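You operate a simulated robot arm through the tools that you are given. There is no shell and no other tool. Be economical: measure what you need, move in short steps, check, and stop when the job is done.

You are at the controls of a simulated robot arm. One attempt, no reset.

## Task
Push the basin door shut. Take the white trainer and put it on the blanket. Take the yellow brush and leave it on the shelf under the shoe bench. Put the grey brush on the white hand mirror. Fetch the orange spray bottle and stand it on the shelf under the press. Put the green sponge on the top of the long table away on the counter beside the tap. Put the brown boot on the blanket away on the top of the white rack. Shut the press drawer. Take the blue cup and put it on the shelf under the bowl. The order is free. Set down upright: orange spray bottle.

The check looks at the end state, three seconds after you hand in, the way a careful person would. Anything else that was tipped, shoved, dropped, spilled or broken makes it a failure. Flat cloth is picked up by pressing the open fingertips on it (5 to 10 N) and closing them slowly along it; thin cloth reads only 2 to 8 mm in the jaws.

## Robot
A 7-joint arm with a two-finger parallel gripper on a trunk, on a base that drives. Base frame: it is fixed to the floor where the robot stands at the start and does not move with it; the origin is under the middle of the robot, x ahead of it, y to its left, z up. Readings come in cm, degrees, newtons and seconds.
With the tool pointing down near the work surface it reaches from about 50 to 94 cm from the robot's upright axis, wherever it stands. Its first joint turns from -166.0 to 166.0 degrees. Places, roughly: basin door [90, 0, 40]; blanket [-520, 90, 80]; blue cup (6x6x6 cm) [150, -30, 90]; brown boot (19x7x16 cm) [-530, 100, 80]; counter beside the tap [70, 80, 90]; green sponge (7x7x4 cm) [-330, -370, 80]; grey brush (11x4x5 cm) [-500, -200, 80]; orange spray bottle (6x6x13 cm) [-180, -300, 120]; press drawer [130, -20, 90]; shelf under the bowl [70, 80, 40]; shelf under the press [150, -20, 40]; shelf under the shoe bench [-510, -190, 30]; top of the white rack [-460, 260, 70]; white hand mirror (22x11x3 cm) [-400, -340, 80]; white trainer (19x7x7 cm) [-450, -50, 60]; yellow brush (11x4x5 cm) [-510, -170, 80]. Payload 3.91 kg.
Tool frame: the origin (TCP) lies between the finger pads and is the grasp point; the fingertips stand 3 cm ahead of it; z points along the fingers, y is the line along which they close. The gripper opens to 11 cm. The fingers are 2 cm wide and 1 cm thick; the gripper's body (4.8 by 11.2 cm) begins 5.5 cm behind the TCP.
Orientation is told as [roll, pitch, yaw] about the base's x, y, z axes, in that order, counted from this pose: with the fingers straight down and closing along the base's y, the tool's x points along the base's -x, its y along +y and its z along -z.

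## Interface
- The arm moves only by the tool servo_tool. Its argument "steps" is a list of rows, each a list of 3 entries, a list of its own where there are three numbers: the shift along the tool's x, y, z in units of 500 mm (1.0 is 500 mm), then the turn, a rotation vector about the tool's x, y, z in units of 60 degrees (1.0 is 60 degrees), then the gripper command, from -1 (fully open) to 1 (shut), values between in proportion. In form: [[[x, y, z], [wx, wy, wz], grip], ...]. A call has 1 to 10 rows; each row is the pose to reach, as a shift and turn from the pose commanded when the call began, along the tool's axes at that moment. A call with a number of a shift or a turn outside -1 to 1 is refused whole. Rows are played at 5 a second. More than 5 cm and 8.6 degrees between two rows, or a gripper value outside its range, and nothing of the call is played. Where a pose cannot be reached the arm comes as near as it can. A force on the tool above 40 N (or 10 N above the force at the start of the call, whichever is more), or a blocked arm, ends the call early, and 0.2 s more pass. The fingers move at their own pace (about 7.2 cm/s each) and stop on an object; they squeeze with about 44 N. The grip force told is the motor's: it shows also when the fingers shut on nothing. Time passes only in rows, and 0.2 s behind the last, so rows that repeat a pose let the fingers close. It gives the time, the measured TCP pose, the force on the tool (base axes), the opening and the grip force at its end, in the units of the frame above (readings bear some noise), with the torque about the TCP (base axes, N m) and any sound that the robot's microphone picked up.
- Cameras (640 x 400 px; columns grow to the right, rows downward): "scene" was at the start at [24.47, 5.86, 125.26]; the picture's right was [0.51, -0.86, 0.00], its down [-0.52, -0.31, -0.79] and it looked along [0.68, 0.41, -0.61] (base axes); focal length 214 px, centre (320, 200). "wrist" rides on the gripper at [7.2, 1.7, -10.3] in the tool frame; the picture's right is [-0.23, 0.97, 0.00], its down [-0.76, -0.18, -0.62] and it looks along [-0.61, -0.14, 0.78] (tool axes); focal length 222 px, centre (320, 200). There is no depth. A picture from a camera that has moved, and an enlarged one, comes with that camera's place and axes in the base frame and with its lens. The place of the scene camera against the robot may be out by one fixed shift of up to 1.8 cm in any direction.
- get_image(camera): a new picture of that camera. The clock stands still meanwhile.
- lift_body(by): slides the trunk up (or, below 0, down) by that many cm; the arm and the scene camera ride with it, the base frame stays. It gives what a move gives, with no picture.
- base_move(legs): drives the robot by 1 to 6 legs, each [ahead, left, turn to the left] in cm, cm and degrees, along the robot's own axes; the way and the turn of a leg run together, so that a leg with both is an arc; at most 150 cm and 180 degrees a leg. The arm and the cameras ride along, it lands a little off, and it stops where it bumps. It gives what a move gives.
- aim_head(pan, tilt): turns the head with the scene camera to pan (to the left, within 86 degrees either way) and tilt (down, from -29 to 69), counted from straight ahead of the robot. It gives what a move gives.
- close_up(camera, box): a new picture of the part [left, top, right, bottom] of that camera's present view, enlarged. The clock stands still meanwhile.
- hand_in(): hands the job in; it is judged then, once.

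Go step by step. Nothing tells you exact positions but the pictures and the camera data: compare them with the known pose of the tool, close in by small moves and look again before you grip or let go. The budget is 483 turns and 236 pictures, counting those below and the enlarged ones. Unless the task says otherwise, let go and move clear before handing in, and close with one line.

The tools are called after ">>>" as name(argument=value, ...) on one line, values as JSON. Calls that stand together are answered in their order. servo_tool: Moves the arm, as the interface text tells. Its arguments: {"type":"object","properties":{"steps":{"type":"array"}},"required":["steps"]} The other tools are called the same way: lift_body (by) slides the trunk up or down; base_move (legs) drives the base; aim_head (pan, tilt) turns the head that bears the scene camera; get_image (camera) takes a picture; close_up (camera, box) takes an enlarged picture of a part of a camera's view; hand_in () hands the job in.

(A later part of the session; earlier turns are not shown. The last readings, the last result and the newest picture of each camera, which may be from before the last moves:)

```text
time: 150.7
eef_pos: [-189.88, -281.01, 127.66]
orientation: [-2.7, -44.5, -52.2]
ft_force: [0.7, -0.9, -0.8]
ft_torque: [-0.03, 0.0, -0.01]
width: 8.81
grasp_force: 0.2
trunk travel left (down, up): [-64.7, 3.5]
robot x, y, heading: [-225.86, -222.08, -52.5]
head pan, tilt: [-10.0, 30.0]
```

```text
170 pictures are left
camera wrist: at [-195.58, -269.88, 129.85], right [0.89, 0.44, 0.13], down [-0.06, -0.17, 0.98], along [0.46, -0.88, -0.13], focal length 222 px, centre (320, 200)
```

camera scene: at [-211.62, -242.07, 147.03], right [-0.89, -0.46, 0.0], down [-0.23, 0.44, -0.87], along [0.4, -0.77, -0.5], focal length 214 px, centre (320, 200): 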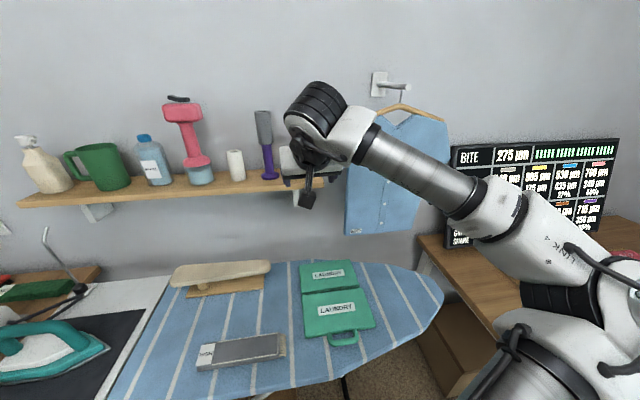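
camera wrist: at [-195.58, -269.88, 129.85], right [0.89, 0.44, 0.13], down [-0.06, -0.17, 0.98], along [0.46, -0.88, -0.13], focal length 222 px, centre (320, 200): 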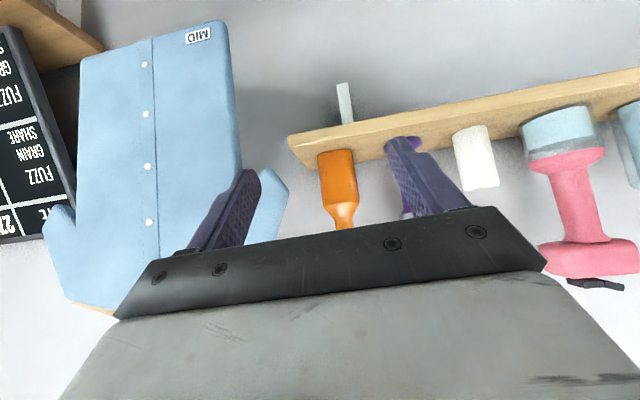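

>>> servo_tool(steps=[[[-0.02, 0, 0.06], [0, 0, 0], -0.4], [[-0.05, 0.003, 0.13], [0, 0, 0], -0.4], [[-0.089, 0.006, 0.194], [0, 0, 0], -0.4]])

>>> get_image(camera="wrist")

```text
time: 151.5
eef_pos: [-183.8, -288.79, 123.93]
orientation: [-2.8, -44.2, -52.1]
ft_force: [-0.1, -0.6, 0.4]
ft_torque: [0.01, 0.03, -0.01]
width: 7.7
grasp_force: 0.0
trunk travel left (down, up): [-64.7, 3.5]
robot x, y, heading: [-226.13, -222.19, -52.8]
head pan, tilt: [-10.0, 30.0]
```

```text
169 pictures are left
camera wrist: at [-189.49, -277.84, 126.21], right [0.89, 0.44, 0.13], down [-0.05, -0.17, 0.98], along [0.46, -0.88, -0.13], focal length 222 px, centre (320, 200)
```

wrist: 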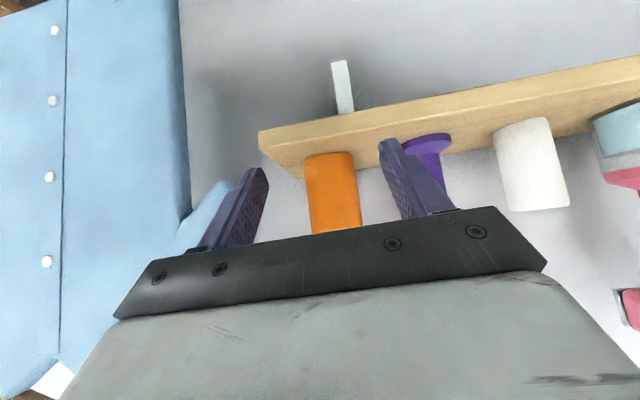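

>>> servo_tool(steps=[[[-0.05, 0.004, 0.05], [0, 0, 0], -0.4], [[-0.106, 0.004, 0.106], [0, 0, 0], -0.4], [[-0.106, 0.004, 0.106], [0, 0, 0], 0.2], [[-0.106, 0.004, 0.106], [0, 0, 0], 0.6], [[-0.106, 0.004, 0.106], [0, 0, 0], 0.6]])

>>> get_image(camera="wrist")

```text
time: 152.7
eef_pos: [-179.07, -295.11, 123.72]
orientation: [-2.7, -44.4, -52.1]
ft_force: [0.0, 0.1, -0.3]
ft_torque: [-0.01, 0.02, 0.03]
width: 2.22
grasp_force: 0.2
trunk travel left (down, up): [-64.7, 3.5]
robot x, y, heading: [-225.79, -222.0, -52.5]
head pan, tilt: [-10.0, 30.0]
```

```text
168 pictures are left
camera wrist: at [-184.83, -283.86, 126.0], right [0.89, 0.44, 0.13], down [-0.05, -0.17, 0.98], along [0.46, -0.88, -0.13], focal length 222 px, centre (320, 200)
```

wrist: 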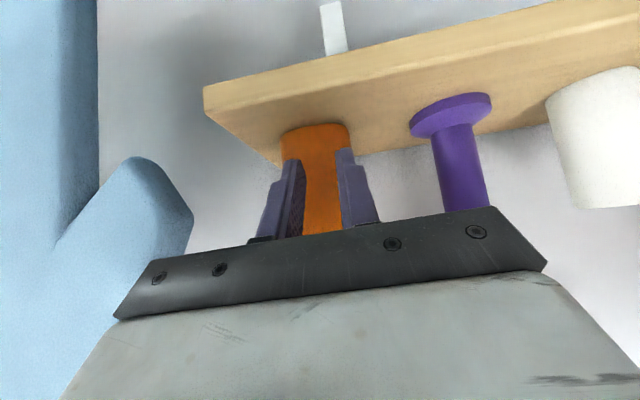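

The fingers closed in front of the bottle: it is about 6 cm farther back, on a surface near z 118. I'll reopen and advance.

>>> servo_tool(steps=[[[0, 0, 0], [0, 0, 0], -0.4], [[0, 0, 0], [0, 0, 0], -0.4], [[0.01, 0, 0.01], [0, 0, 0], -0.4], [[-0.03, 0, 0.05], [0, 0, 0], -0.4]])

>>> get_image(camera="wrist")

```text
time: 153.7
eef_pos: [-177.52, -297.32, 123.04]
orientation: [-2.7, -44.3, -52.1]
ft_force: [0.0, 0.2, -0.7]
ft_torque: [0.01, -0.01, 0.02]
width: 7.69
grasp_force: 0.0
trunk travel left (down, up): [-64.7, 3.5]
robot x, y, heading: [-225.83, -221.84, -52.8]
head pan, tilt: [-10.0, 30.0]
```

```text
167 pictures are left
camera wrist: at [-183.33, -286.21, 125.21], right [0.89, 0.44, 0.13], down [-0.05, -0.17, 0.98], along [0.46, -0.88, -0.13], focal length 222 px, centre (320, 200)
```

wrist: 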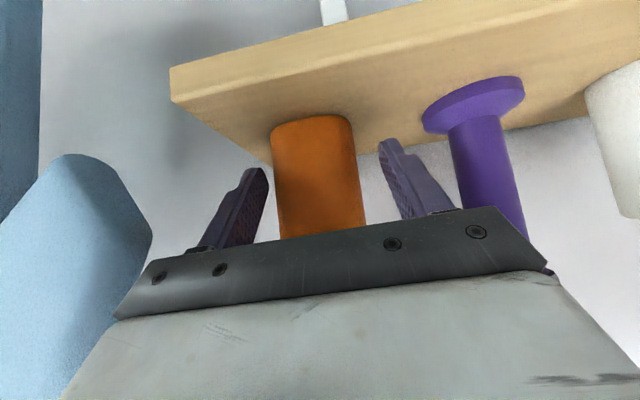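

>>> servo_tool(steps=[[[-0.03, -0.006, 0.03], [0, 0, 0], -0.4], [[-0.05, -0.008, 0.05], [0, 0, 0], -0.4]])

>>> get_image(camera="wrist")

```text
time: 154.3
eef_pos: [-175.87, -300.23, 122.85]
orientation: [-2.7, -44.4, -52.3]
ft_force: [-0.5, 0.6, -0.3]
ft_torque: [-0.05, -0.02, -0.02]
width: 7.69
grasp_force: 0.1
trunk travel left (down, up): [-64.7, 3.5]
robot x, y, heading: [-226.24, -222.19, -52.9]
head pan, tilt: [-10.0, 30.0]
```

```text
166 pictures are left
camera wrist: at [-181.66, -289.11, 125.18], right [0.89, 0.44, 0.13], down [-0.05, -0.17, 0.98], along [0.46, -0.88, -0.13], focal length 222 px, centre (320, 200)
```

wrist: 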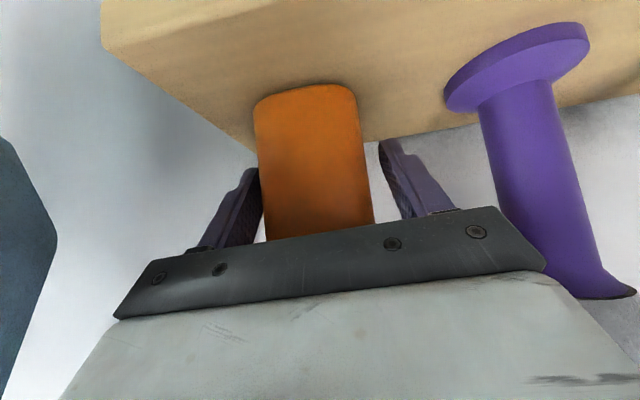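

>>> servo_tool(steps=[[[-0.008, -0.008, 0.008], [0, 0, 0], -0.4], [[-0.008, -0.008, 0.008], [0, 0, 0], 0.2], [[-0.008, -0.008, 0.008], [0, 0, 0], 0.5], [[-0.008, -0.008, 0.008], [0, 0, 0], 0.5]])

>>> get_image(camera="wrist")

```text
time: 155.3
eef_pos: [-175.82, -300.82, 122.98]
orientation: [-2.7, -44.3, -52.2]
ft_force: [2.1, -0.8, 0.0]
ft_torque: [-0.09, -0.17, 0.04]
width: 5.57
grasp_force: 44.3
trunk travel left (down, up): [-64.7, 3.5]
robot x, y, heading: [-225.95, -221.99, -52.7]
head pan, tilt: [-10.0, 30.0]
```

```text
165 pictures are left
camera wrist: at [-181.57, -289.75, 125.18], right [0.89, 0.44, 0.13], down [-0.05, -0.17, 0.98], along [0.46, -0.88, -0.13], focal length 222 px, centre (320, 200)
```

wrist: 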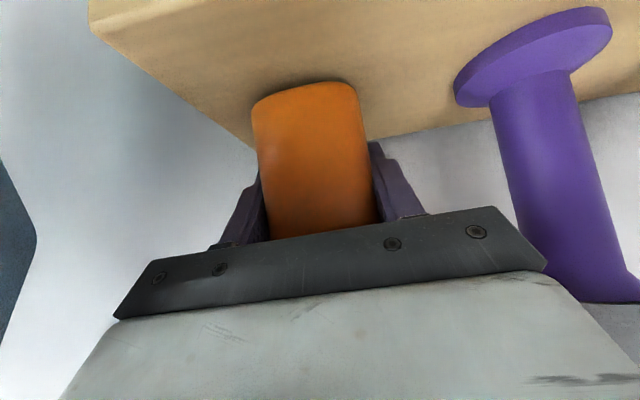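

Bottle gripped. I'll lift it straight up, then back the base away from the shelf.

>>> servo_tool(steps=[[[-0.025, 0, -0.025], [0, 0, 0], 0.5], [[-0.05, 0, -0.05], [0, 0, 0], 0.5], [[-0.075, 0, -0.075], [0, 0, 0], 0.5]])

>>> base_move(legs=[[-32, 0, 0]])

>>> get_image(camera="scene")

```text
time: 156.1
eef_pos: [-175.57, -300.94, 128.33]
orientation: [-2.7, -44.3, -52.1]
ft_force: [0.8, -0.4, -3.2]
ft_torque: [0.0, 0.04, 0.0]
width: 5.59
grasp_force: 44.2
trunk travel left (down, up): [-64.7, 3.5]
robot x, y, heading: [-226.12, -222.13, -52.4]
head pan, tilt: [-10.0, 30.0]
```

```text
time: 158.3
eef_pos: [-195.44, -275.35, 128.31]
orientation: [-2.6, -44.5, -52.4]
ft_force: [-0.1, -0.3, -2.7]
ft_torque: [-0.01, 0.01, 0.02]
width: 5.57
grasp_force: 44.0
trunk travel left (down, up): [-64.7, 3.5]
robot x, y, heading: [-245.62, -196.19, -53.0]
head pan, tilt: [-10.0, 30.0]
```

```text
164 pictures are left
camera scene: at [-231.22, -216.4, 147.03], right [-0.89, -0.46, 0.0], down [-0.23, 0.45, -0.87], along [0.39, -0.77, -0.5], focal length 214 px, centre (320, 200)
```

scene: 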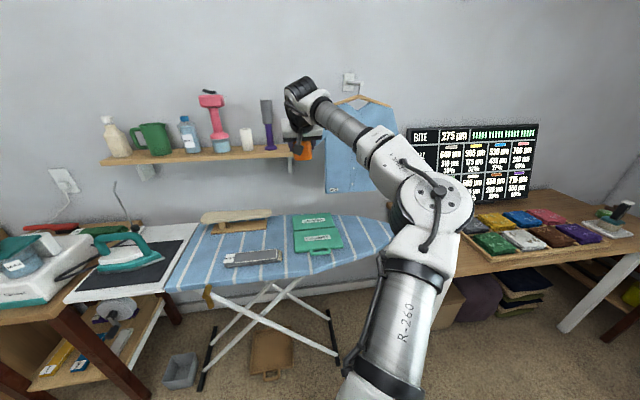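

>>> servo_tool(steps=[[[0.06, 0.03, -0.06], [0, 0, 0], 0.5], [[0.12, 0.06, -0.12], [0, 0, 0], 0.5], [[0.18, 0.09, -0.18], [0, 0, 0], 0.5], [[0.24, 0.12, -0.24], [0, 0, 0], 0.5], [[0.29, 0.15, -0.29], [0, 0, 0], 0.5]])

>>> base_move(legs=[[0, 0, 89]])

>>> aim_head(pan=0, tilt=35)

>>> get_image(camera="scene")

```text
time: 159.5
eef_pos: [-201.3, -254.05, 128.41]
orientation: [-2.7, -44.3, -52.4]
ft_force: [0.1, -0.4, -2.8]
ft_torque: [0.01, 0.01, -0.02]
width: 5.59
grasp_force: 44.2
trunk travel left (down, up): [-64.7, 3.5]
robot x, y, heading: [-245.46, -196.26, -52.9]
head pan, tilt: [-10.0, 30.0]
```

```text
time: 163.8
eef_pos: [-186.52, -153.28, 128.18]
orientation: [-2.7, -44.3, 36.1]
ft_force: [-0.1, -0.2, -1.7]
ft_torque: [-0.01, 0.0, 0.01]
width: 5.62
grasp_force: 43.7
trunk travel left (down, up): [-64.7, 3.5]
robot x, y, heading: [-245.63, -196.2, 35.7]
head pan, tilt: [-10.0, 30.0]
```

```text
time: 164.5
eef_pos: [-186.48, -153.27, 128.39]
orientation: [-2.6, -44.4, 36.1]
ft_force: [0.5, -0.5, -3.0]
ft_torque: [-0.05, 0.03, -0.01]
width: 5.58
grasp_force: 44.0
trunk travel left (down, up): [-64.7, 3.5]
robot x, y, heading: [-245.86, -196.18, 35.4]
head pan, tilt: [0.0, 35.0]
```

```text
163 pictures are left
camera scene: at [-224.56, -179.77, 146.24], right [0.58, -0.81, 0.0], down [-0.47, -0.33, -0.82], along [0.67, 0.48, -0.57], focal length 214 px, centre (320, 200)
```

scene: 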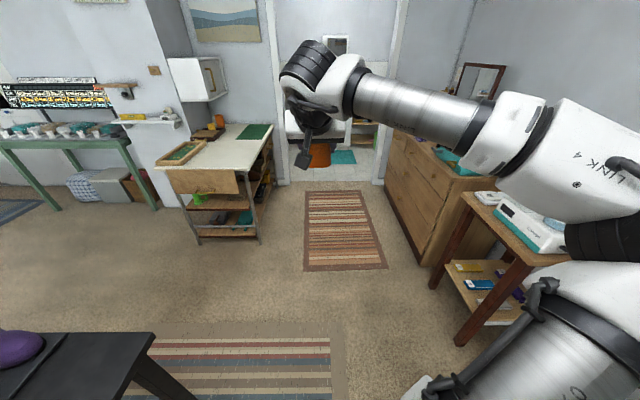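

Clear path back. Driving toward the doorway.

>>> base_move(legs=[[150, -4, 0], [80, -2, 0]])

>>> get_image(camera="scene")

```text
refused: leg 1 is longer than a leg can be; nothing moved
```

```text
162 pictures are left
camera scene: at [-224.56, -179.77, 146.24], right [0.58, -0.81, 0.0], down [-0.47, -0.33, -0.82], along [0.67, 0.48, -0.57], focal length 214 px, centre (320, 200)
```

scene: 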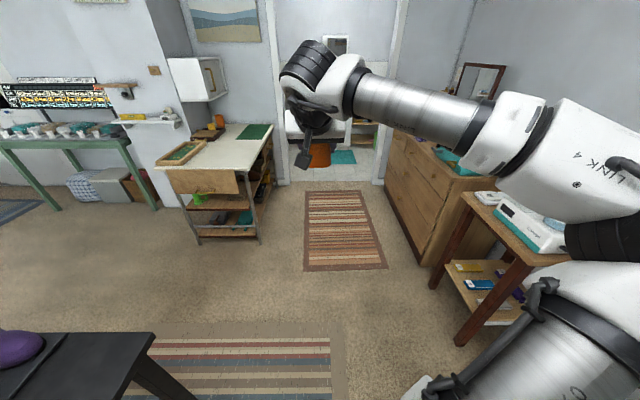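

>>> base_move(legs=[[145, -4, 0], [80, -2, 0]])

>>> get_image(camera="scene")

```text
time: 175.7
eef_pos: [4.61, -31.36, 128.3]
orientation: [-2.7, -44.4, 34.6]
ft_force: [-0.9, -0.3, -2.8]
ft_torque: [0.0, 0.03, -0.01]
width: 5.58
grasp_force: 44.2
trunk travel left (down, up): [-64.7, 3.5]
robot x, y, heading: [-55.66, -72.69, 33.8]
head pan, tilt: [0.0, 35.0]
```

```text
161 pictures are left
camera scene: at [-34.15, -56.68, 146.23], right [0.56, -0.83, 0.0], down [-0.48, -0.32, -0.82], along [0.68, 0.46, -0.57], focal length 214 px, centre (320, 200)
```

scene: 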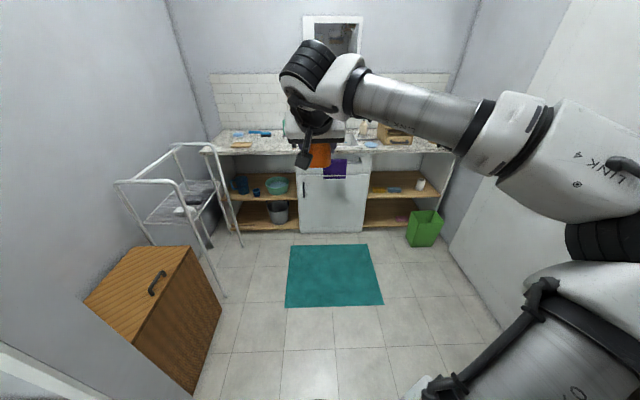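

>>> base_move(legs=[[0, 6, 1.5], [45, 0, 0], [42, 0, 0]])

>>> get_image(camera="scene")

```text
time: 181.3
eef_pos: [70.15, 25.97, 128.31]
orientation: [-2.7, -44.2, 36.3]
ft_force: [0.8, 0.1, -2.4]
ft_torque: [-0.02, 0.01, -0.01]
width: 5.58
grasp_force: 44.6
trunk travel left (down, up): [-64.7, 3.5]
robot x, y, heading: [11.16, -17.48, 35.8]
head pan, tilt: [0.0, 35.0]
```

```text
160 pictures are left
camera scene: at [32.3, -0.69, 146.22], right [0.59, -0.81, 0.0], down [-0.47, -0.34, -0.82], along [0.66, 0.48, -0.57], focal length 214 px, centre (320, 200)
```

scene: 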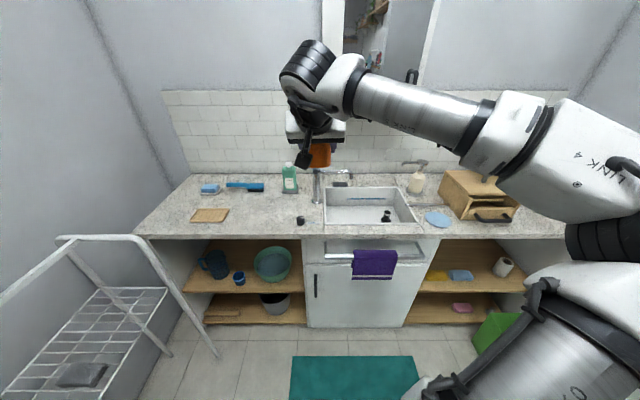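

Good. The free spot on the press shelf lies between the blue pad and the white roll, near [142, -33]. I'll move right along the counter, then lower.

>>> base_move(legs=[[0, -58, 0]])

>>> lift_body(by=-40)

>>> get_image(camera="scene")

```text
time: 186.3
eef_pos: [104.22, -21.53, 128.2]
orientation: [-2.7, -44.3, 36.1]
ft_force: [-0.4, -0.1, -4.0]
ft_torque: [-0.02, 0.02, 0.02]
width: 5.59
grasp_force: 43.9
trunk travel left (down, up): [-64.7, 3.5]
robot x, y, heading: [45.06, -64.82, 35.6]
head pan, tilt: [0.0, 35.0]
```

```text
time: 190.1
eef_pos: [104.15, -21.39, 88.38]
orientation: [-2.8, -44.3, 36.1]
ft_force: [-0.4, 0.3, -2.8]
ft_torque: [-0.02, -0.01, -0.01]
width: 5.57
grasp_force: 44.5
trunk travel left (down, up): [-24.7, 43.5]
robot x, y, heading: [45.37, -64.22, 35.6]
head pan, tilt: [0.0, 35.0]
```

```text
159 pictures are left
camera scene: at [66.12, -47.84, 106.24], right [0.58, -0.81, 0.0], down [-0.47, -0.33, -0.82], along [0.67, 0.48, -0.57], focal length 214 px, centre (320, 200)
```

scene: 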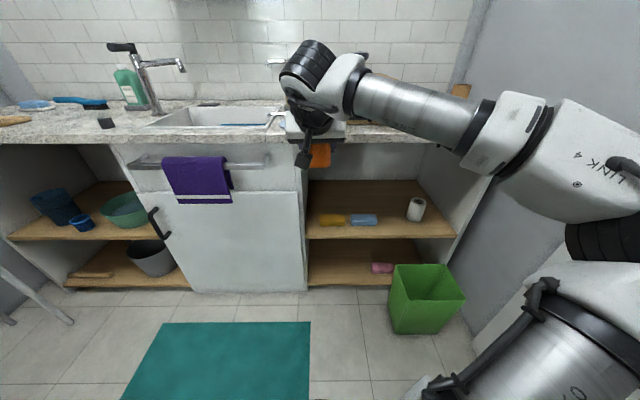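

>>> lift_body(by=-17)

>>> servo_tool(steps=[[[0, -0.08, 0], [0, 0, 0], 0.5], [[0, -0.16, 0], [0, 0, 0], 0.5], [[0, -0.24, 0], [0, 0, 0], 0.5], [[0, -0.32, 0], [0, 0, 0], 0.5], [[0, -0.4, 0], [0, 0, 0], 0.5], [[0, -0.48, 0], [0, 0, 0], 0.5], [[0, -0.56, 0], [0, 0, 0], 0.5], [[0, -0.62, 0], [0, 0, 0], 0.5]])

>>> get_image(camera="wrist")

>>> get_image(camera="scene")

```text
time: 192.0
eef_pos: [104.18, -21.43, 71.43]
orientation: [-2.8, -44.3, 36.1]
ft_force: [0.1, -0.7, -3.1]
ft_torque: [-0.01, -0.01, -0.03]
width: 5.59
grasp_force: 44.2
trunk travel left (down, up): [-7.7, 60.5]
robot x, y, heading: [44.86, -64.3, 35.9]
head pan, tilt: [0.0, 35.0]
```

```text
time: 193.8
eef_pos: [121.68, -47.18, 72.29]
orientation: [-2.7, -44.3, 36.1]
ft_force: [0.2, 0.0, -2.5]
ft_torque: [-0.01, 0.0, 0.01]
width: 5.58
grasp_force: 43.8
trunk travel left (down, up): [-7.7, 60.5]
robot x, y, heading: [45.04, -64.65, 35.6]
head pan, tilt: [0.0, 35.0]
```

```text
158 pictures are left
camera wrist: at [110.55, -52.5, 74.49], right [-0.42, 0.9, 0.13], down [0.17, -0.06, 0.98], along [0.89, 0.43, -0.13], focal length 222 px, centre (320, 200)
```

wrist: 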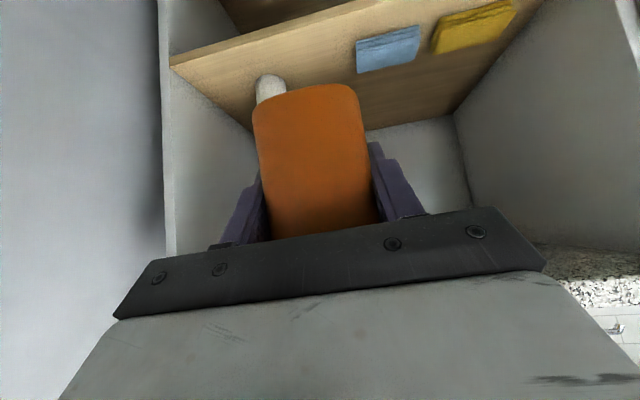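

```text
157 pictures are left
camera scene: at [66.12, -47.84, 89.23], right [0.58, -0.81, 0.0], down [-0.47, -0.33, -0.82], along [0.67, 0.48, -0.57], focal length 214 px, centre (320, 200)
```

scene: 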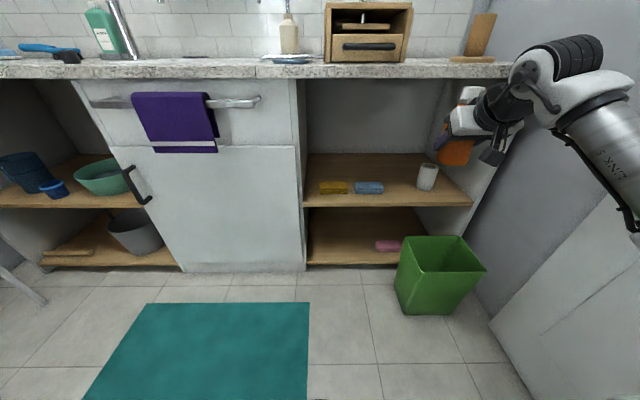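

>>> servo_tool(steps=[[[0.05, 0, 0.05], [0, 0, 0], 0.5], [[0.1, 0, 0.1], [0, 0, 0], 0.5], [[0.15, 0, 0.15], [0, 0, 0], 0.5], [[0.2, 0, 0.2], [0, 0, 0], 0.5], [[0.25, 0, 0.25], [0, 0, 0], 0.5]])

>>> get_image(camera="wrist")

```text
time: 195.0
eef_pos: [121.75, -47.66, 54.68]
orientation: [-2.7, -44.2, 36.1]
ft_force: [0.5, -0.3, -3.0]
ft_torque: [0.01, 0.05, 0.03]
width: 5.59
grasp_force: 43.7
trunk travel left (down, up): [-7.7, 60.5]
robot x, y, heading: [45.1, -64.63, 35.5]
head pan, tilt: [0.0, 35.0]
```

```text
156 pictures are left
camera wrist: at [110.63, -53.13, 56.94], right [-0.42, 0.9, 0.13], down [0.17, -0.06, 0.98], along [0.89, 0.43, -0.13], focal length 222 px, centre (320, 200)
```

wrist: 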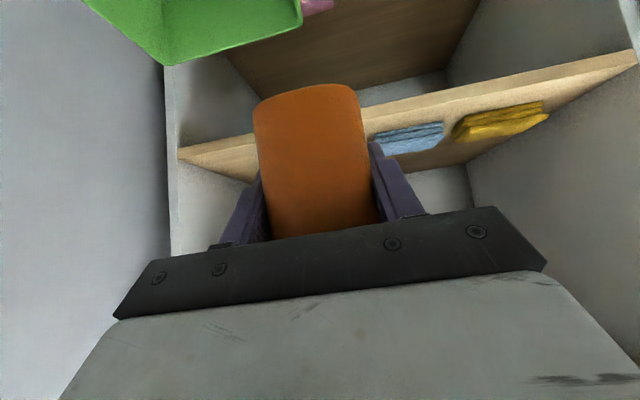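

>>> servo_tool(steps=[[[-0.06, 0, 0.06], [0, 0, 0], 0.5], [[-0.12, 0, 0.12], [0, 0, 0], 0.5], [[-0.18, 0, 0.18], [0, 0, 0], 0.5], [[-0.24, 0, 0.24], [0, 0, 0], 0.5], [[-0.3, 0, 0.3], [0, 0, 0], 0.5], [[-0.345, 0, 0.345], [0, 0, 0], 0.5]])

>>> get_image(camera="wrist")

>>> get_image(camera="scene")

```text
time: 196.4
eef_pos: [138.5, -36.31, 54.33]
orientation: [-2.7, -44.2, 36.1]
ft_force: [-0.6, 0.7, -3.5]
ft_torque: [-0.01, 0.04, 0.0]
width: 5.59
grasp_force: 44.6
out of reach, approached as far as the arm can: row 5, 6
trunk travel left (down, up): [-7.7, 60.5]
robot x, y, heading: [44.99, -64.2, 35.4]
head pan, tilt: [0.0, 35.0]
```

```text
155 pictures are left
camera wrist: at [127.33, -41.77, 56.61], right [-0.42, 0.9, 0.13], down [0.17, -0.06, 0.98], along [0.89, 0.43, -0.13], focal length 222 px, centre (320, 200)
```

wrist: 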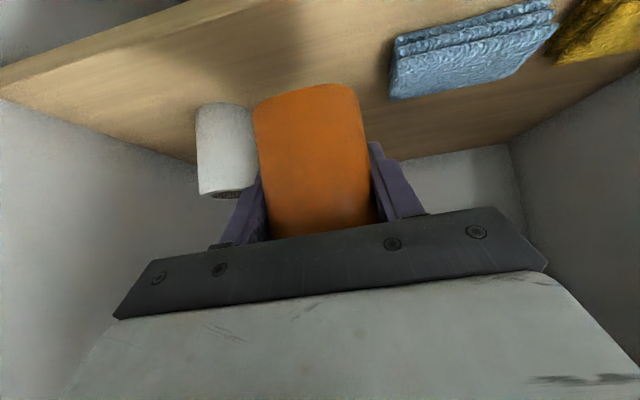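

```text
154 pictures are left
camera scene: at [66.12, -47.84, 89.23], right [0.58, -0.81, 0.0], down [-0.47, -0.33, -0.82], along [0.67, 0.48, -0.57], focal length 214 px, centre (320, 200)
```

scene: 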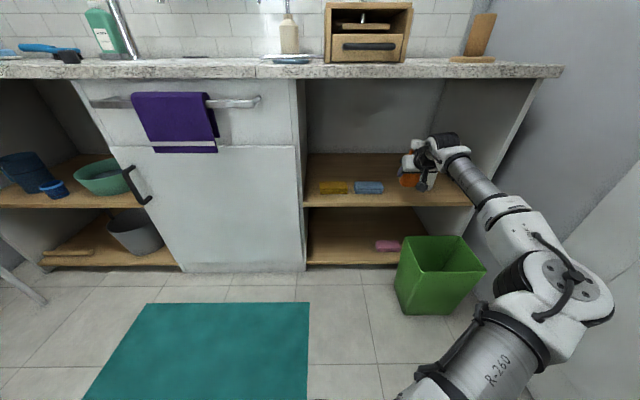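

>>> base_move(legs=[[5, 0, 0]])

>>> get_image(camera="wrist")

```text
time: 197.3
eef_pos: [142.47, -33.55, 54.32]
orientation: [-2.7, -44.3, 36.1]
ft_force: [0.3, 0.5, -2.6]
ft_torque: [-0.02, 0.04, -0.03]
width: 5.6
grasp_force: 44.1
trunk travel left (down, up): [-7.7, 60.5]
robot x, y, heading: [49.05, -61.45, 35.6]
head pan, tilt: [0.0, 35.0]
```

```text
153 pictures are left
camera wrist: at [131.29, -38.92, 56.62], right [-0.42, 0.9, 0.13], down [0.17, -0.06, 0.98], along [0.89, 0.43, -0.13], focal length 222 px, centre (320, 200)
```

wrist: 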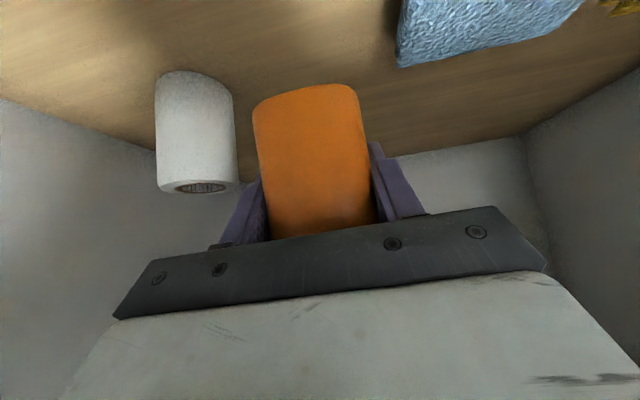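

>>> servo_tool(steps=[[[0.02, 0.012, 0.02], [0, 0, 0], 0.5], [[0.04, 0.012, 0.04], [0, 0, 0], 0.5], [[0.06, 0.012, 0.06], [0, 0, 0], 0.5], [[0.07, 0.012, 0.07], [0, 0, 0], 0.5]])

>>> servo_tool(steps=[[[0.005, 0, 0.005], [0, 0, 0], 0.5], [[0.01, 0, 0.01], [0, 0, 0], 0.5], [[0.01, 0, 0.01], [0, 0, 0], 0.5]])

```text
time: 198.3
eef_pos: [142.26, -33.13, 49.34]
orientation: [-2.6, -44.3, 36.1]
ft_force: [0.3, 0.8, -3.4]
ft_torque: [0.01, 0.01, 0.01]
width: 5.57
grasp_force: 43.9
trunk travel left (down, up): [-7.7, 60.5]
robot x, y, heading: [48.99, -61.33, 35.6]
head pan, tilt: [0.0, 35.0]
```

```text
time: 199.1
eef_pos: [142.1, -33.1, 48.68]
orientation: [-2.8, -44.3, 36.1]
ft_force: [1.0, -0.2, -3.3]
ft_torque: [-0.02, 0.03, 0.02]
width: 5.59
grasp_force: 44.4
trunk travel left (down, up): [-7.7, 60.5]
robot x, y, heading: [49.12, -60.98, 35.6]
head pan, tilt: [0.0, 35.0]
```

>>> servo_tool(steps=[[[0.004, 0, 0.004], [0, 0, 0], 0.5], [[0.008, 0, 0.008], [0, 0, 0], 0.5], [[0.012, 0, 0.012], [0, 0, 0], 0.5], [[0.012, 0, 0.012], [0, 0, 0], 0.5]])

>>> get_image(camera="wrist")

```text
time: 200.1
eef_pos: [142.3, -33.25, 47.86]
orientation: [-2.7, -44.3, 36.2]
ft_force: [-0.3, 0.3, -2.0]
ft_torque: [-0.02, -0.01, -0.01]
width: 5.56
grasp_force: 44.6
trunk travel left (down, up): [-7.7, 60.5]
robot x, y, heading: [49.21, -61.37, 35.5]
head pan, tilt: [0.0, 35.0]
```

```text
152 pictures are left
camera wrist: at [131.0, -38.67, 50.08], right [-0.42, 0.9, 0.13], down [0.17, -0.06, 0.98], along [0.89, 0.43, -0.13], focal length 222 px, centre (320, 200)
```

wrist: 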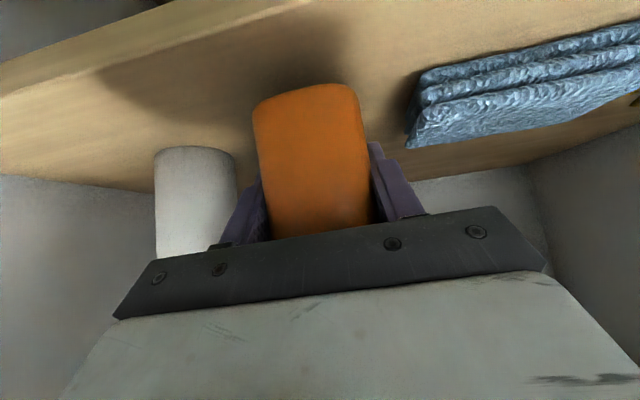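

>>> servo_tool(steps=[[[0.004, 0, 0.004], [0, 0, 0], 0.5], [[0.008, 0, 0.008], [0, 0, 0], 0.5], [[0.012, 0, 0.012], [0, 0, 0], 0.5], [[0.016, 0, 0.016], [0, 0, 0], 0.5]])

```text
time: 201.1
eef_pos: [142.21, -33.28, 46.92]
orientation: [-2.7, -44.5, 36.2]
ft_force: [-2.5, 0.3, 4.2]
ft_torque: [0.19, -0.02, 0.02]
width: 5.6
grasp_force: 43.8
trunk travel left (down, up): [-7.7, 60.5]
robot x, y, heading: [49.14, -61.44, 35.6]
head pan, tilt: [0.0, 35.0]
```

>>> servo_tool(steps=[[[0.002, 0, 0.002], [0, 0, 0], 0.5], [[0.003, 0, 0.003], [0, 0, 0], 0.5]])

>>> servo_tool(steps=[[[0, 0, 0], [0, 0, 0], 0.1], [[0, 0, 0], [0, 0, 0], -0.24], [[0, 0, 0], [0, 0, 0], -0.26], [[0, 0, 0], [0, 0, 0], -0.26]])

>>> servo_tool(steps=[[[0.03, 0, -0.03], [0, 0, 0], -0.26], [[0.08, 0, -0.08], [0, 0, 0], -0.26], [[0.14, 0, -0.14], [0, 0, 0], -0.26], [[0.2, 0, -0.2], [0, 0, 0], -0.26], [[0.26, 0, -0.26], [0, 0, 0], -0.26]])

>>> get_image(camera="wrist")

```text
time: 201.7
eef_pos: [142.15, -33.04, 47.0]
orientation: [-2.8, -44.6, 36.1]
ft_force: [2.3, 2.6, 14.4]
ft_torque: [0.49, -0.46, -0.02]
width: 5.58
grasp_force: 44.3
trunk travel left (down, up): [-7.7, 60.5]
robot x, y, heading: [48.67, -61.24, 35.6]
head pan, tilt: [0.0, 35.0]
```

```text
time: 202.7
eef_pos: [142.19, -33.25, 46.43]
orientation: [-2.7, -44.2, 36.1]
ft_force: [-0.1, 0.1, -0.6]
ft_torque: [0.02, -0.01, -0.03]
width: 6.91
grasp_force: 0.1
trunk travel left (down, up): [-7.7, 60.5]
robot x, y, heading: [49.14, -61.6, 35.6]
head pan, tilt: [0.0, 35.0]
```

```text
time: 203.9
eef_pos: [126.88, -43.57, 46.52]
orientation: [-2.7, -44.4, 36.1]
ft_force: [0.2, 0.1, -0.7]
ft_torque: [-0.01, 0.0, 0.03]
width: 6.93
grasp_force: 0.1
trunk travel left (down, up): [-7.7, 60.5]
robot x, y, heading: [49.19, -61.39, 35.8]
head pan, tilt: [0.0, 35.0]
```

```text
151 pictures are left
camera wrist: at [115.65, -48.97, 48.86], right [-0.42, 0.9, 0.13], down [0.17, -0.06, 0.98], along [0.89, 0.43, -0.13], focal length 222 px, centre (320, 200)
```

wrist: 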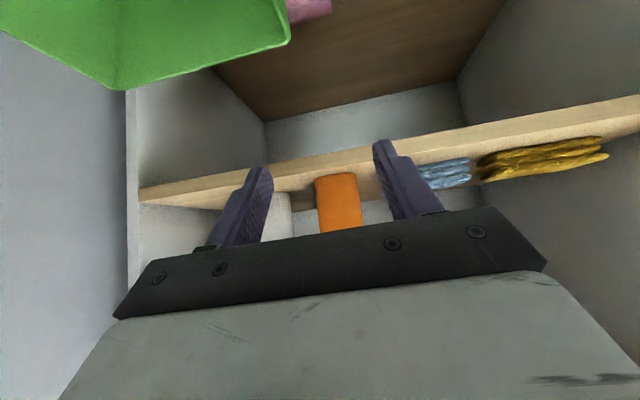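

Bottle stands upright on the shelf. I'll pull back a bit more, raise, and verify with the scene camera.

>>> servo_tool(steps=[[[0.06, 0.02, -0.06], [0, 0, 0], 0], [[0.11, 0.04, -0.11], [0, 0, 0], 0]])

>>> lift_body(by=40)

>>> lift_body(by=18)

>>> close_up(camera="scene", box=[320, 180, 520, 305])

```text
time: 204.5
eef_pos: [119.34, -46.26, 46.62]
orientation: [-2.7, -44.3, 36.0]
ft_force: [-0.1, 0.3, -0.4]
ft_torque: [-0.03, -0.02, -0.02]
width: 5.47
grasp_force: 0.0
trunk travel left (down, up): [-7.7, 60.5]
robot x, y, heading: [48.78, -61.79, 35.6]
head pan, tilt: [0.0, 35.0]
```

```text
time: 208.4
eef_pos: [119.33, -46.34, 86.69]
orientation: [-2.7, -44.4, 36.0]
ft_force: [-0.3, -0.6, -0.1]
ft_torque: [0.02, 0.0, 0.0]
width: 5.49
grasp_force: 0.2
trunk travel left (down, up): [-47.7, 20.5]
robot x, y, heading: [48.89, -61.36, 35.6]
head pan, tilt: [0.0, 35.0]
```

```text
time: 210.4
eef_pos: [119.44, -46.31, 104.69]
orientation: [-2.8, -44.2, 36.1]
ft_force: [-0.4, 0.0, 0.8]
ft_torque: [0.01, -0.02, -0.02]
width: 5.52
grasp_force: 0.2
trunk travel left (down, up): [-65.7, 2.5]
robot x, y, heading: [49.01, -61.12, 35.8]
head pan, tilt: [0.0, 35.0]
```

```text
3.20 times, centred on (420, 242) of scene
camera zoom: at [70.1, -44.99, 147.23], right [0.58, -0.81, 0.0], down [-0.47, -0.33, -0.82], along [0.67, 0.48, -0.57], focal length 686 px, centre (0, 64)
```

zoom: 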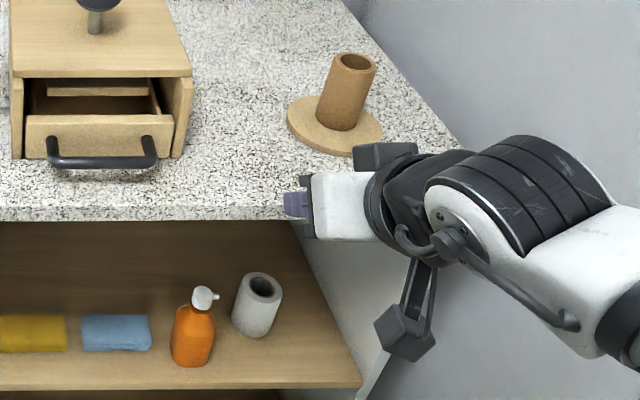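

Bottle and drawer look right. Now I'll fold the arm for the trip back to the craft room.

>>> servo_tool(steps=[[[0.04, 0.06, -0.04], [0, 0.12, 0], 0], [[0.08, 0.12, -0.08], [0, 0.24, 0], 0], [[0.11, 0.18, -0.11], [0, 0.36, 0], 0], [[0.13, 0.24, -0.13], [0, 0.48, 0], 0], [[0.15, 0.3, -0.15], [0, 0.6, 0], 0], [[0.16, 0.36, -0.16], [0, 0.72, 0], 0]])

>>> servo_tool(steps=[[[0.01, 0.08, -0.02], [0, 0, -0.05], 0], [[0.02, 0.16, -0.04], [0, 0, -0.1], 0], [[0.03, 0.24, -0.06], [0, 0, -0.15], 0], [[0.05, 0.32, -0.08], [0, 0, -0.2], 0], [[0.08, 0.4, -0.1], [0, 0, -0.25], 0], [[0.11, 0.48, -0.12], [0, 0, -0.3], 0], [[0.14, 0.56, -0.14], [0, 0, -0.35], 0], [[0.17, 0.64, -0.16], [0, 0, -0.4], 0], [[0.2, 0.71, -0.16], [0, 0, -0.42], 0]])

>>> aim_head(pan=0, tilt=50)

>>> get_image(camera="scene")

```text
time: 211.8
eef_pos: [99.97, -37.58, 103.94]
orientation: [-2.0, -0.9, 34.3]
ft_force: [0.0, -0.1, -0.5]
ft_torque: [-0.05, -0.01, 0.01]
width: 5.49
grasp_force: 0.0
trunk travel left (down, up): [-65.7, 2.5]
robot x, y, heading: [48.91, -61.48, 35.7]
head pan, tilt: [0.0, 35.0]
```

```text
time: 213.8
eef_pos: [71.42, -13.78, 110.61]
orientation: [-2.3, -0.2, 59.5]
ft_force: [-0.1, -0.3, 0.2]
ft_torque: [-0.03, 0.0, 0.01]
width: 5.52
grasp_force: 0.0
trunk travel left (down, up): [-65.7, 2.5]
robot x, y, heading: [49.1, -61.47, 35.6]
head pan, tilt: [0.0, 35.0]
```

```text
time: 214.5
eef_pos: [71.46, -13.76, 110.66]
orientation: [-2.2, -0.3, 59.4]
ft_force: [0.2, -0.3, 0.1]
ft_torque: [0.04, 0.0, 0.0]
width: 5.5
grasp_force: 0.2
trunk travel left (down, up): [-65.7, 2.5]
robot x, y, heading: [49.33, -61.46, 35.4]
head pan, tilt: [0.0, 50.0]
```

```text
149 pictures are left
camera scene: at [69.18, -45.63, 145.07], right [0.58, -0.81, 0.0], down [-0.62, -0.45, -0.64], along [0.52, 0.37, -0.77], focal length 214 px, centre (320, 200)
```

scene: 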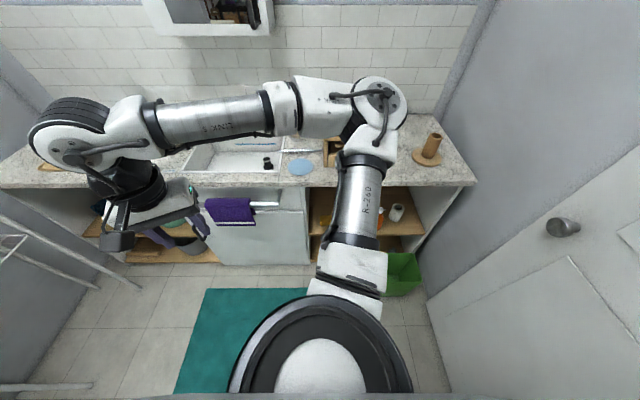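

>>> base_move(legs=[[0, 48, 0], [0, 0, 45], [14, -14, 0], [0, 0, 135]])

>>> get_image(camera="scene")

```text
time: 228.1
eef_pos: [17.12, -59.21, 110.58]
orientation: [-2.2, -0.2, -117.4]
ft_force: [0.4, 0.6, 0.2]
ft_torque: [0.02, -0.01, 0.04]
width: 5.54
grasp_force: 0.0
trunk travel left (down, up): [-65.7, 2.5]
robot x, y, heading: [36.9, -10.83, -141.0]
head pan, tilt: [0.0, 50.0]
```

```text
148 pictures are left
camera scene: at [17.72, -24.63, 145.07], right [-0.63, 0.78, 0.0], down [0.6, 0.48, -0.64], along [-0.5, -0.4, -0.77], focal length 214 px, centre (320, 200)
```

scene: 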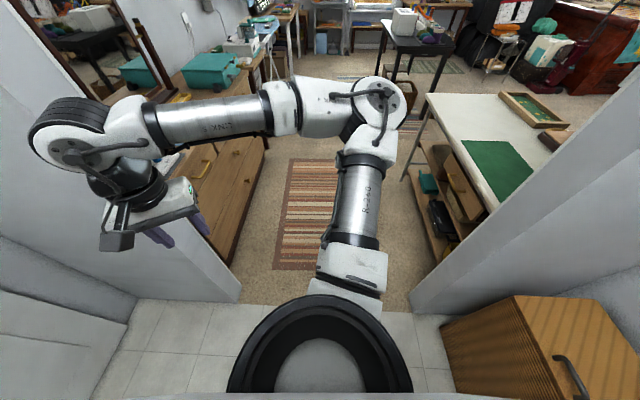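

>>> base_move(legs=[[0, -6, -3.5], [140, 0, 0], [100, 0, 0]])

>>> aim_head(pan=0, tilt=25)

>>> get_image(camera="scene")

>>> aim_head(pan=-45, tilt=20)

>>> get_image(camera="scene")

```text
time: 240.4
eef_pos: [-184.71, -186.36, 110.66]
orientation: [-2.1, -0.2, -122.1]
ft_force: [-0.4, 0.0, -0.5]
ft_torque: [-0.02, 0.0, -0.03]
width: 5.49
grasp_force: 0.1
trunk travel left (down, up): [-65.7, 2.5]
robot x, y, heading: [-160.87, -139.64, -146.0]
head pan, tilt: [0.0, 50.0]
```

```text
time: 241.3
eef_pos: [-184.67, -186.42, 110.65]
orientation: [-2.2, -0.2, -122.1]
ft_force: [0.7, 0.0, -0.2]
ft_torque: [0.04, -0.04, -0.02]
width: 5.49
grasp_force: 0.1
trunk travel left (down, up): [-65.7, 2.5]
robot x, y, heading: [-160.81, -139.5, -146.0]
head pan, tilt: [0.0, 25.0]
```

```text
147 pictures are left
camera scene: at [-182.57, -152.66, 148.81], right [-0.56, 0.83, 0.0], down [0.35, 0.24, -0.91], along [-0.75, -0.51, -0.42], focal length 214 px, centre (320, 200)
```

scene: 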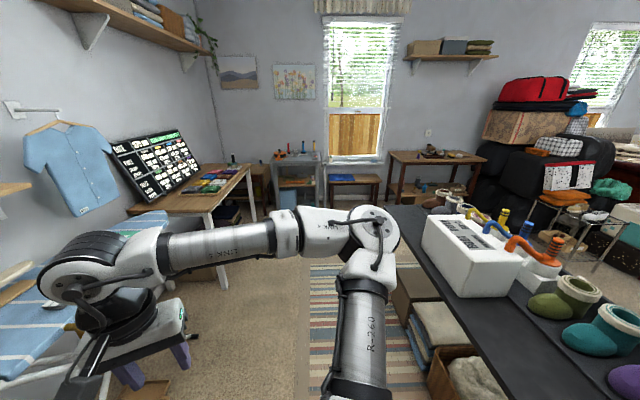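

```text
time: 242.4
eef_pos: [-184.69, -186.37, 110.72]
orientation: [-2.2, -0.2, -122.1]
ft_force: [0.2, -0.2, 0.1]
ft_torque: [-0.01, -0.02, 0.02]
width: 5.51
grasp_force: 0.0
trunk travel left (down, up): [-65.7, 2.5]
robot x, y, heading: [-160.58, -139.47, -146.1]
head pan, tilt: [-45.0, 20.0]
```

```text
146 pictures are left
camera scene: at [-184.07, -145.74, 149.63], right [0.19, 0.98, 0.0], down [0.34, -0.07, -0.94], along [-0.92, 0.18, -0.34], focal length 214 px, centre (320, 200)
```

scene: 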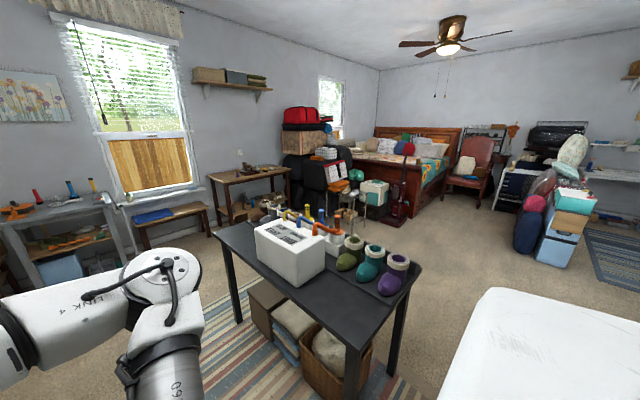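

I can now see the brown shoe bench by the window wall, the grey table for the mirror and the bed. I'll drive past the black table toward the window.

>>> base_move(legs=[[0, 0, 2], [140, 0, 0], [80, 0, 0]])

>>> aim_head(pan=-35, tilt=35)

>>> get_image(camera="scene")

>>> aim_head(pan=25, tilt=35)

>>> get_image(camera="scene")

```text
time: 253.7
eef_pos: [-362.96, -314.85, 110.64]
orientation: [-2.2, -0.2, -120.9]
ft_force: [-0.1, 0.2, -0.1]
ft_torque: [0.02, 0.02, 0.01]
width: 5.5
grasp_force: 0.0
trunk travel left (down, up): [-65.7, 2.5]
robot x, y, heading: [-340.3, -267.17, -144.9]
head pan, tilt: [-45.0, 20.0]
```

```text
time: 254.5
eef_pos: [-362.99, -314.72, 110.67]
orientation: [-2.2, -0.2, -120.9]
ft_force: [0.0, -0.2, -0.9]
ft_torque: [0.0, 0.0, -0.02]
width: 5.49
grasp_force: 0.0
trunk travel left (down, up): [-65.7, 2.5]
robot x, y, heading: [-340.26, -267.34, -144.7]
head pan, tilt: [-35.0, 35.0]
```

```text
145 pictures are left
camera scene: at [-362.89, -275.78, 147.25], right [0.0, 1.0, 0.0], down [0.57, 0.0, -0.82], along [-0.82, 0.0, -0.57], focal length 214 px, centre (320, 200)
```

scene: 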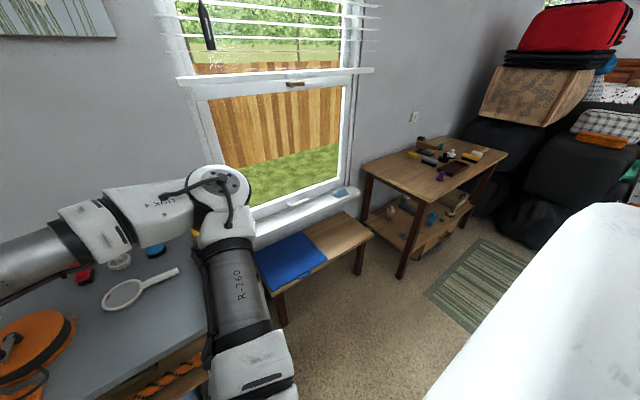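

```text
time: 255.8
eef_pos: [-363.06, -314.82, 110.57]
orientation: [-2.2, -0.1, -121.0]
ft_force: [-0.4, 0.8, -0.5]
ft_torque: [0.0, 0.02, 0.05]
width: 5.48
grasp_force: 0.0
trunk travel left (down, up): [-65.7, 2.5]
robot x, y, heading: [-340.53, -267.47, -144.6]
head pan, tilt: [25.0, 35.0]
```

```text
144 pictures are left
camera scene: at [-358.47, -283.39, 147.24], right [-0.87, 0.5, 0.0], down [0.29, 0.5, -0.82], along [-0.41, -0.71, -0.57], focal length 214 px, centre (320, 200)
```

scene: 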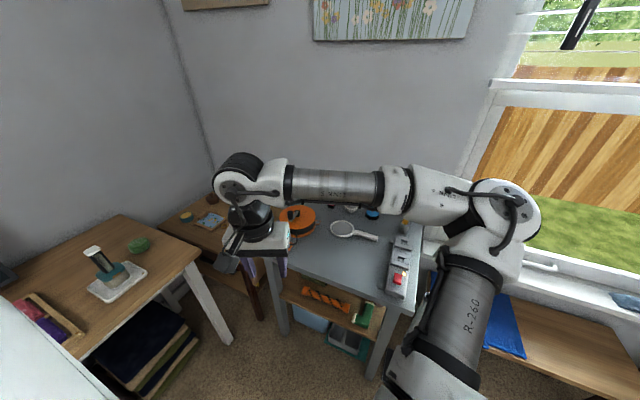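

The mirror and the green sponge are visible here, and the shoe bench is to the right. I'll go to the shoe bench first.

>>> base_move(legs=[[5, -130, 0]])

>>> aim_head(pan=-10, tilt=40)

>>> get_image(camera="scene")

```text
time: 265.7
eef_pos: [-439.08, -215.35, 110.6]
orientation: [-2.2, -0.3, -121.3]
ft_force: [-0.2, 0.6, 0.0]
ft_torque: [-0.02, -0.01, -0.01]
width: 5.49
grasp_force: 0.1
trunk travel left (down, up): [-65.7, 2.5]
robot x, y, heading: [-415.93, -168.09, -145.1]
head pan, tilt: [25.0, 35.0]
```

```text
time: 266.7
eef_pos: [-439.02, -215.22, 110.59]
orientation: [-2.2, -0.2, -121.4]
ft_force: [0.0, 0.0, 0.0]
ft_torque: [0.0, 0.0, -0.02]
width: 5.5
grasp_force: 0.0
trunk travel left (down, up): [-65.7, 2.5]
robot x, y, heading: [-416.07, -168.01, -145.1]
head pan, tilt: [-10.0, 40.0]
```

```text
143 pictures are left
camera scene: at [-437.59, -179.84, 146.49], right [-0.42, 0.91, 0.0], down [0.58, 0.27, -0.77], along [-0.7, -0.32, -0.64], focal length 214 px, centre (320, 200)
```

scene: 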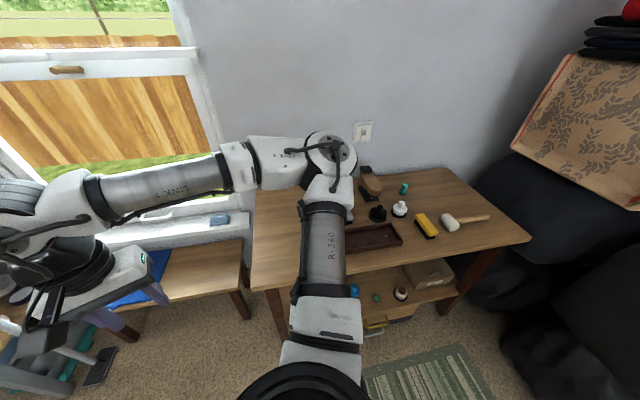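

>>> base_move(legs=[[0, -27, 0]])

>>> servo_tool(steps=[[[0, -0.08, 0], [0, 0, 0.05], -0.6], [[0, -0.16, 0], [0, 0, 0.1], -0.6], [[0, -0.24, 0], [0, 0, 0.15], -0.6], [[-0.02, -0.32, 0], [0, 0, 0.2], -0.6], [[-0.04, -0.4, 0], [0, 0, 0.25], -0.6], [[-0.06, -0.48, 0], [0, 0, 0.3], -0.6], [[-0.08, -0.56, 0], [0, 0, 0.35], -0.6], [[-0.1, -0.64, 0], [0, 0, 0.39], -0.6]])

>>> aim_head(pan=-5, tilt=40)

>>> get_image(camera="scene")

```text
time: 269.4
eef_pos: [-454.6, -192.84, 110.62]
orientation: [-2.2, -0.2, -121.6]
ft_force: [0.5, 0.0, 0.3]
ft_torque: [-0.05, 0.03, 0.0]
width: 5.49
grasp_force: 0.0
trunk travel left (down, up): [-65.7, 2.5]
robot x, y, heading: [-431.1, -145.81, -145.3]
head pan, tilt: [-10.0, 40.0]
```

```text
time: 271.2
eef_pos: [-484.76, -180.28, 111.96]
orientation: [-1.9, -1.1, -145.0]
ft_force: [0.5, -0.5, -0.5]
ft_torque: [-0.03, 0.01, 0.01]
width: 8.8
grasp_force: 0.1
trunk travel left (down, up): [-65.7, 2.5]
robot x, y, heading: [-431.3, -145.62, -145.5]
head pan, tilt: [-10.0, 40.0]
```

```text
time: 271.9
eef_pos: [-484.76, -180.42, 111.91]
orientation: [-1.9, -1.1, -145.0]
ft_force: [0.3, 0.5, -1.2]
ft_torque: [-0.01, -0.03, -0.03]
width: 8.79
grasp_force: 0.0
trunk travel left (down, up): [-65.7, 2.5]
robot x, y, heading: [-431.56, -146.0, -145.6]
head pan, tilt: [-5.0, 40.0]
```

```text
142 pictures are left
camera scene: at [-452.71, -158.1, 146.49], right [-0.49, 0.87, 0.0], down [0.56, 0.32, -0.77], along [-0.67, -0.38, -0.64], focal length 214 px, centre (320, 200)
```

scene: 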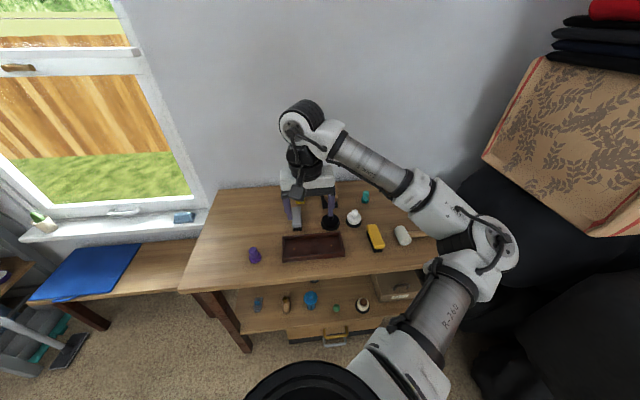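

>>> close_up(camera="scene", box=[190, 180, 450, 345])

>>> get_image(camera="wrist")

```text
2.42 times, centred on (320, 262) of scene
camera zoom: at [-452.71, -158.1, 146.49], right [-0.49, 0.87, 0.0], down [0.56, 0.32, -0.77], along [-0.67, -0.38, -0.64], focal length 520 px, centre (320, 48)
```

zoom: 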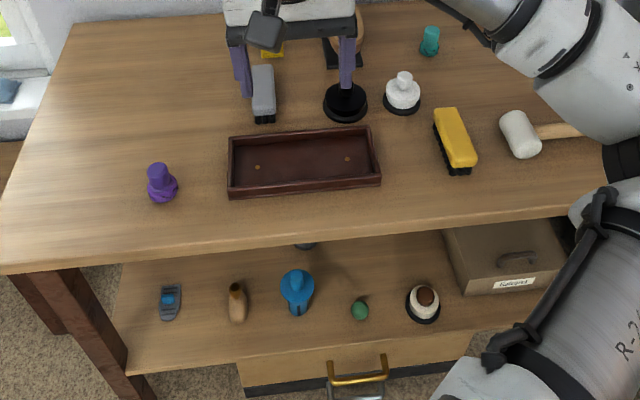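

```text
140 pictures are left
camera wrist: at [-477.27, -177.71, 122.02], right [0.37, -0.93, -0.03], down [-0.7, -0.3, 0.64], along [-0.61, -0.22, -0.77], focal length 222 px, centre (320, 200)
```

wrist: 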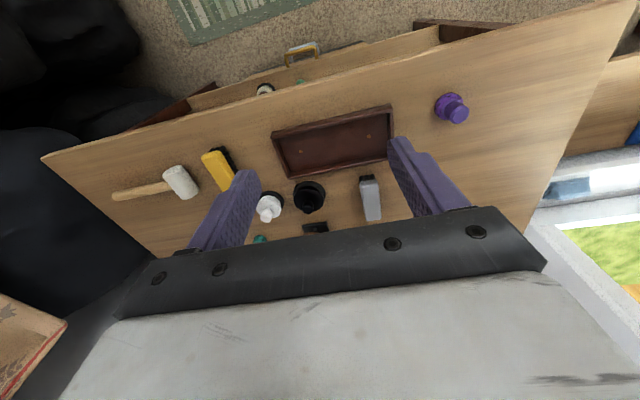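

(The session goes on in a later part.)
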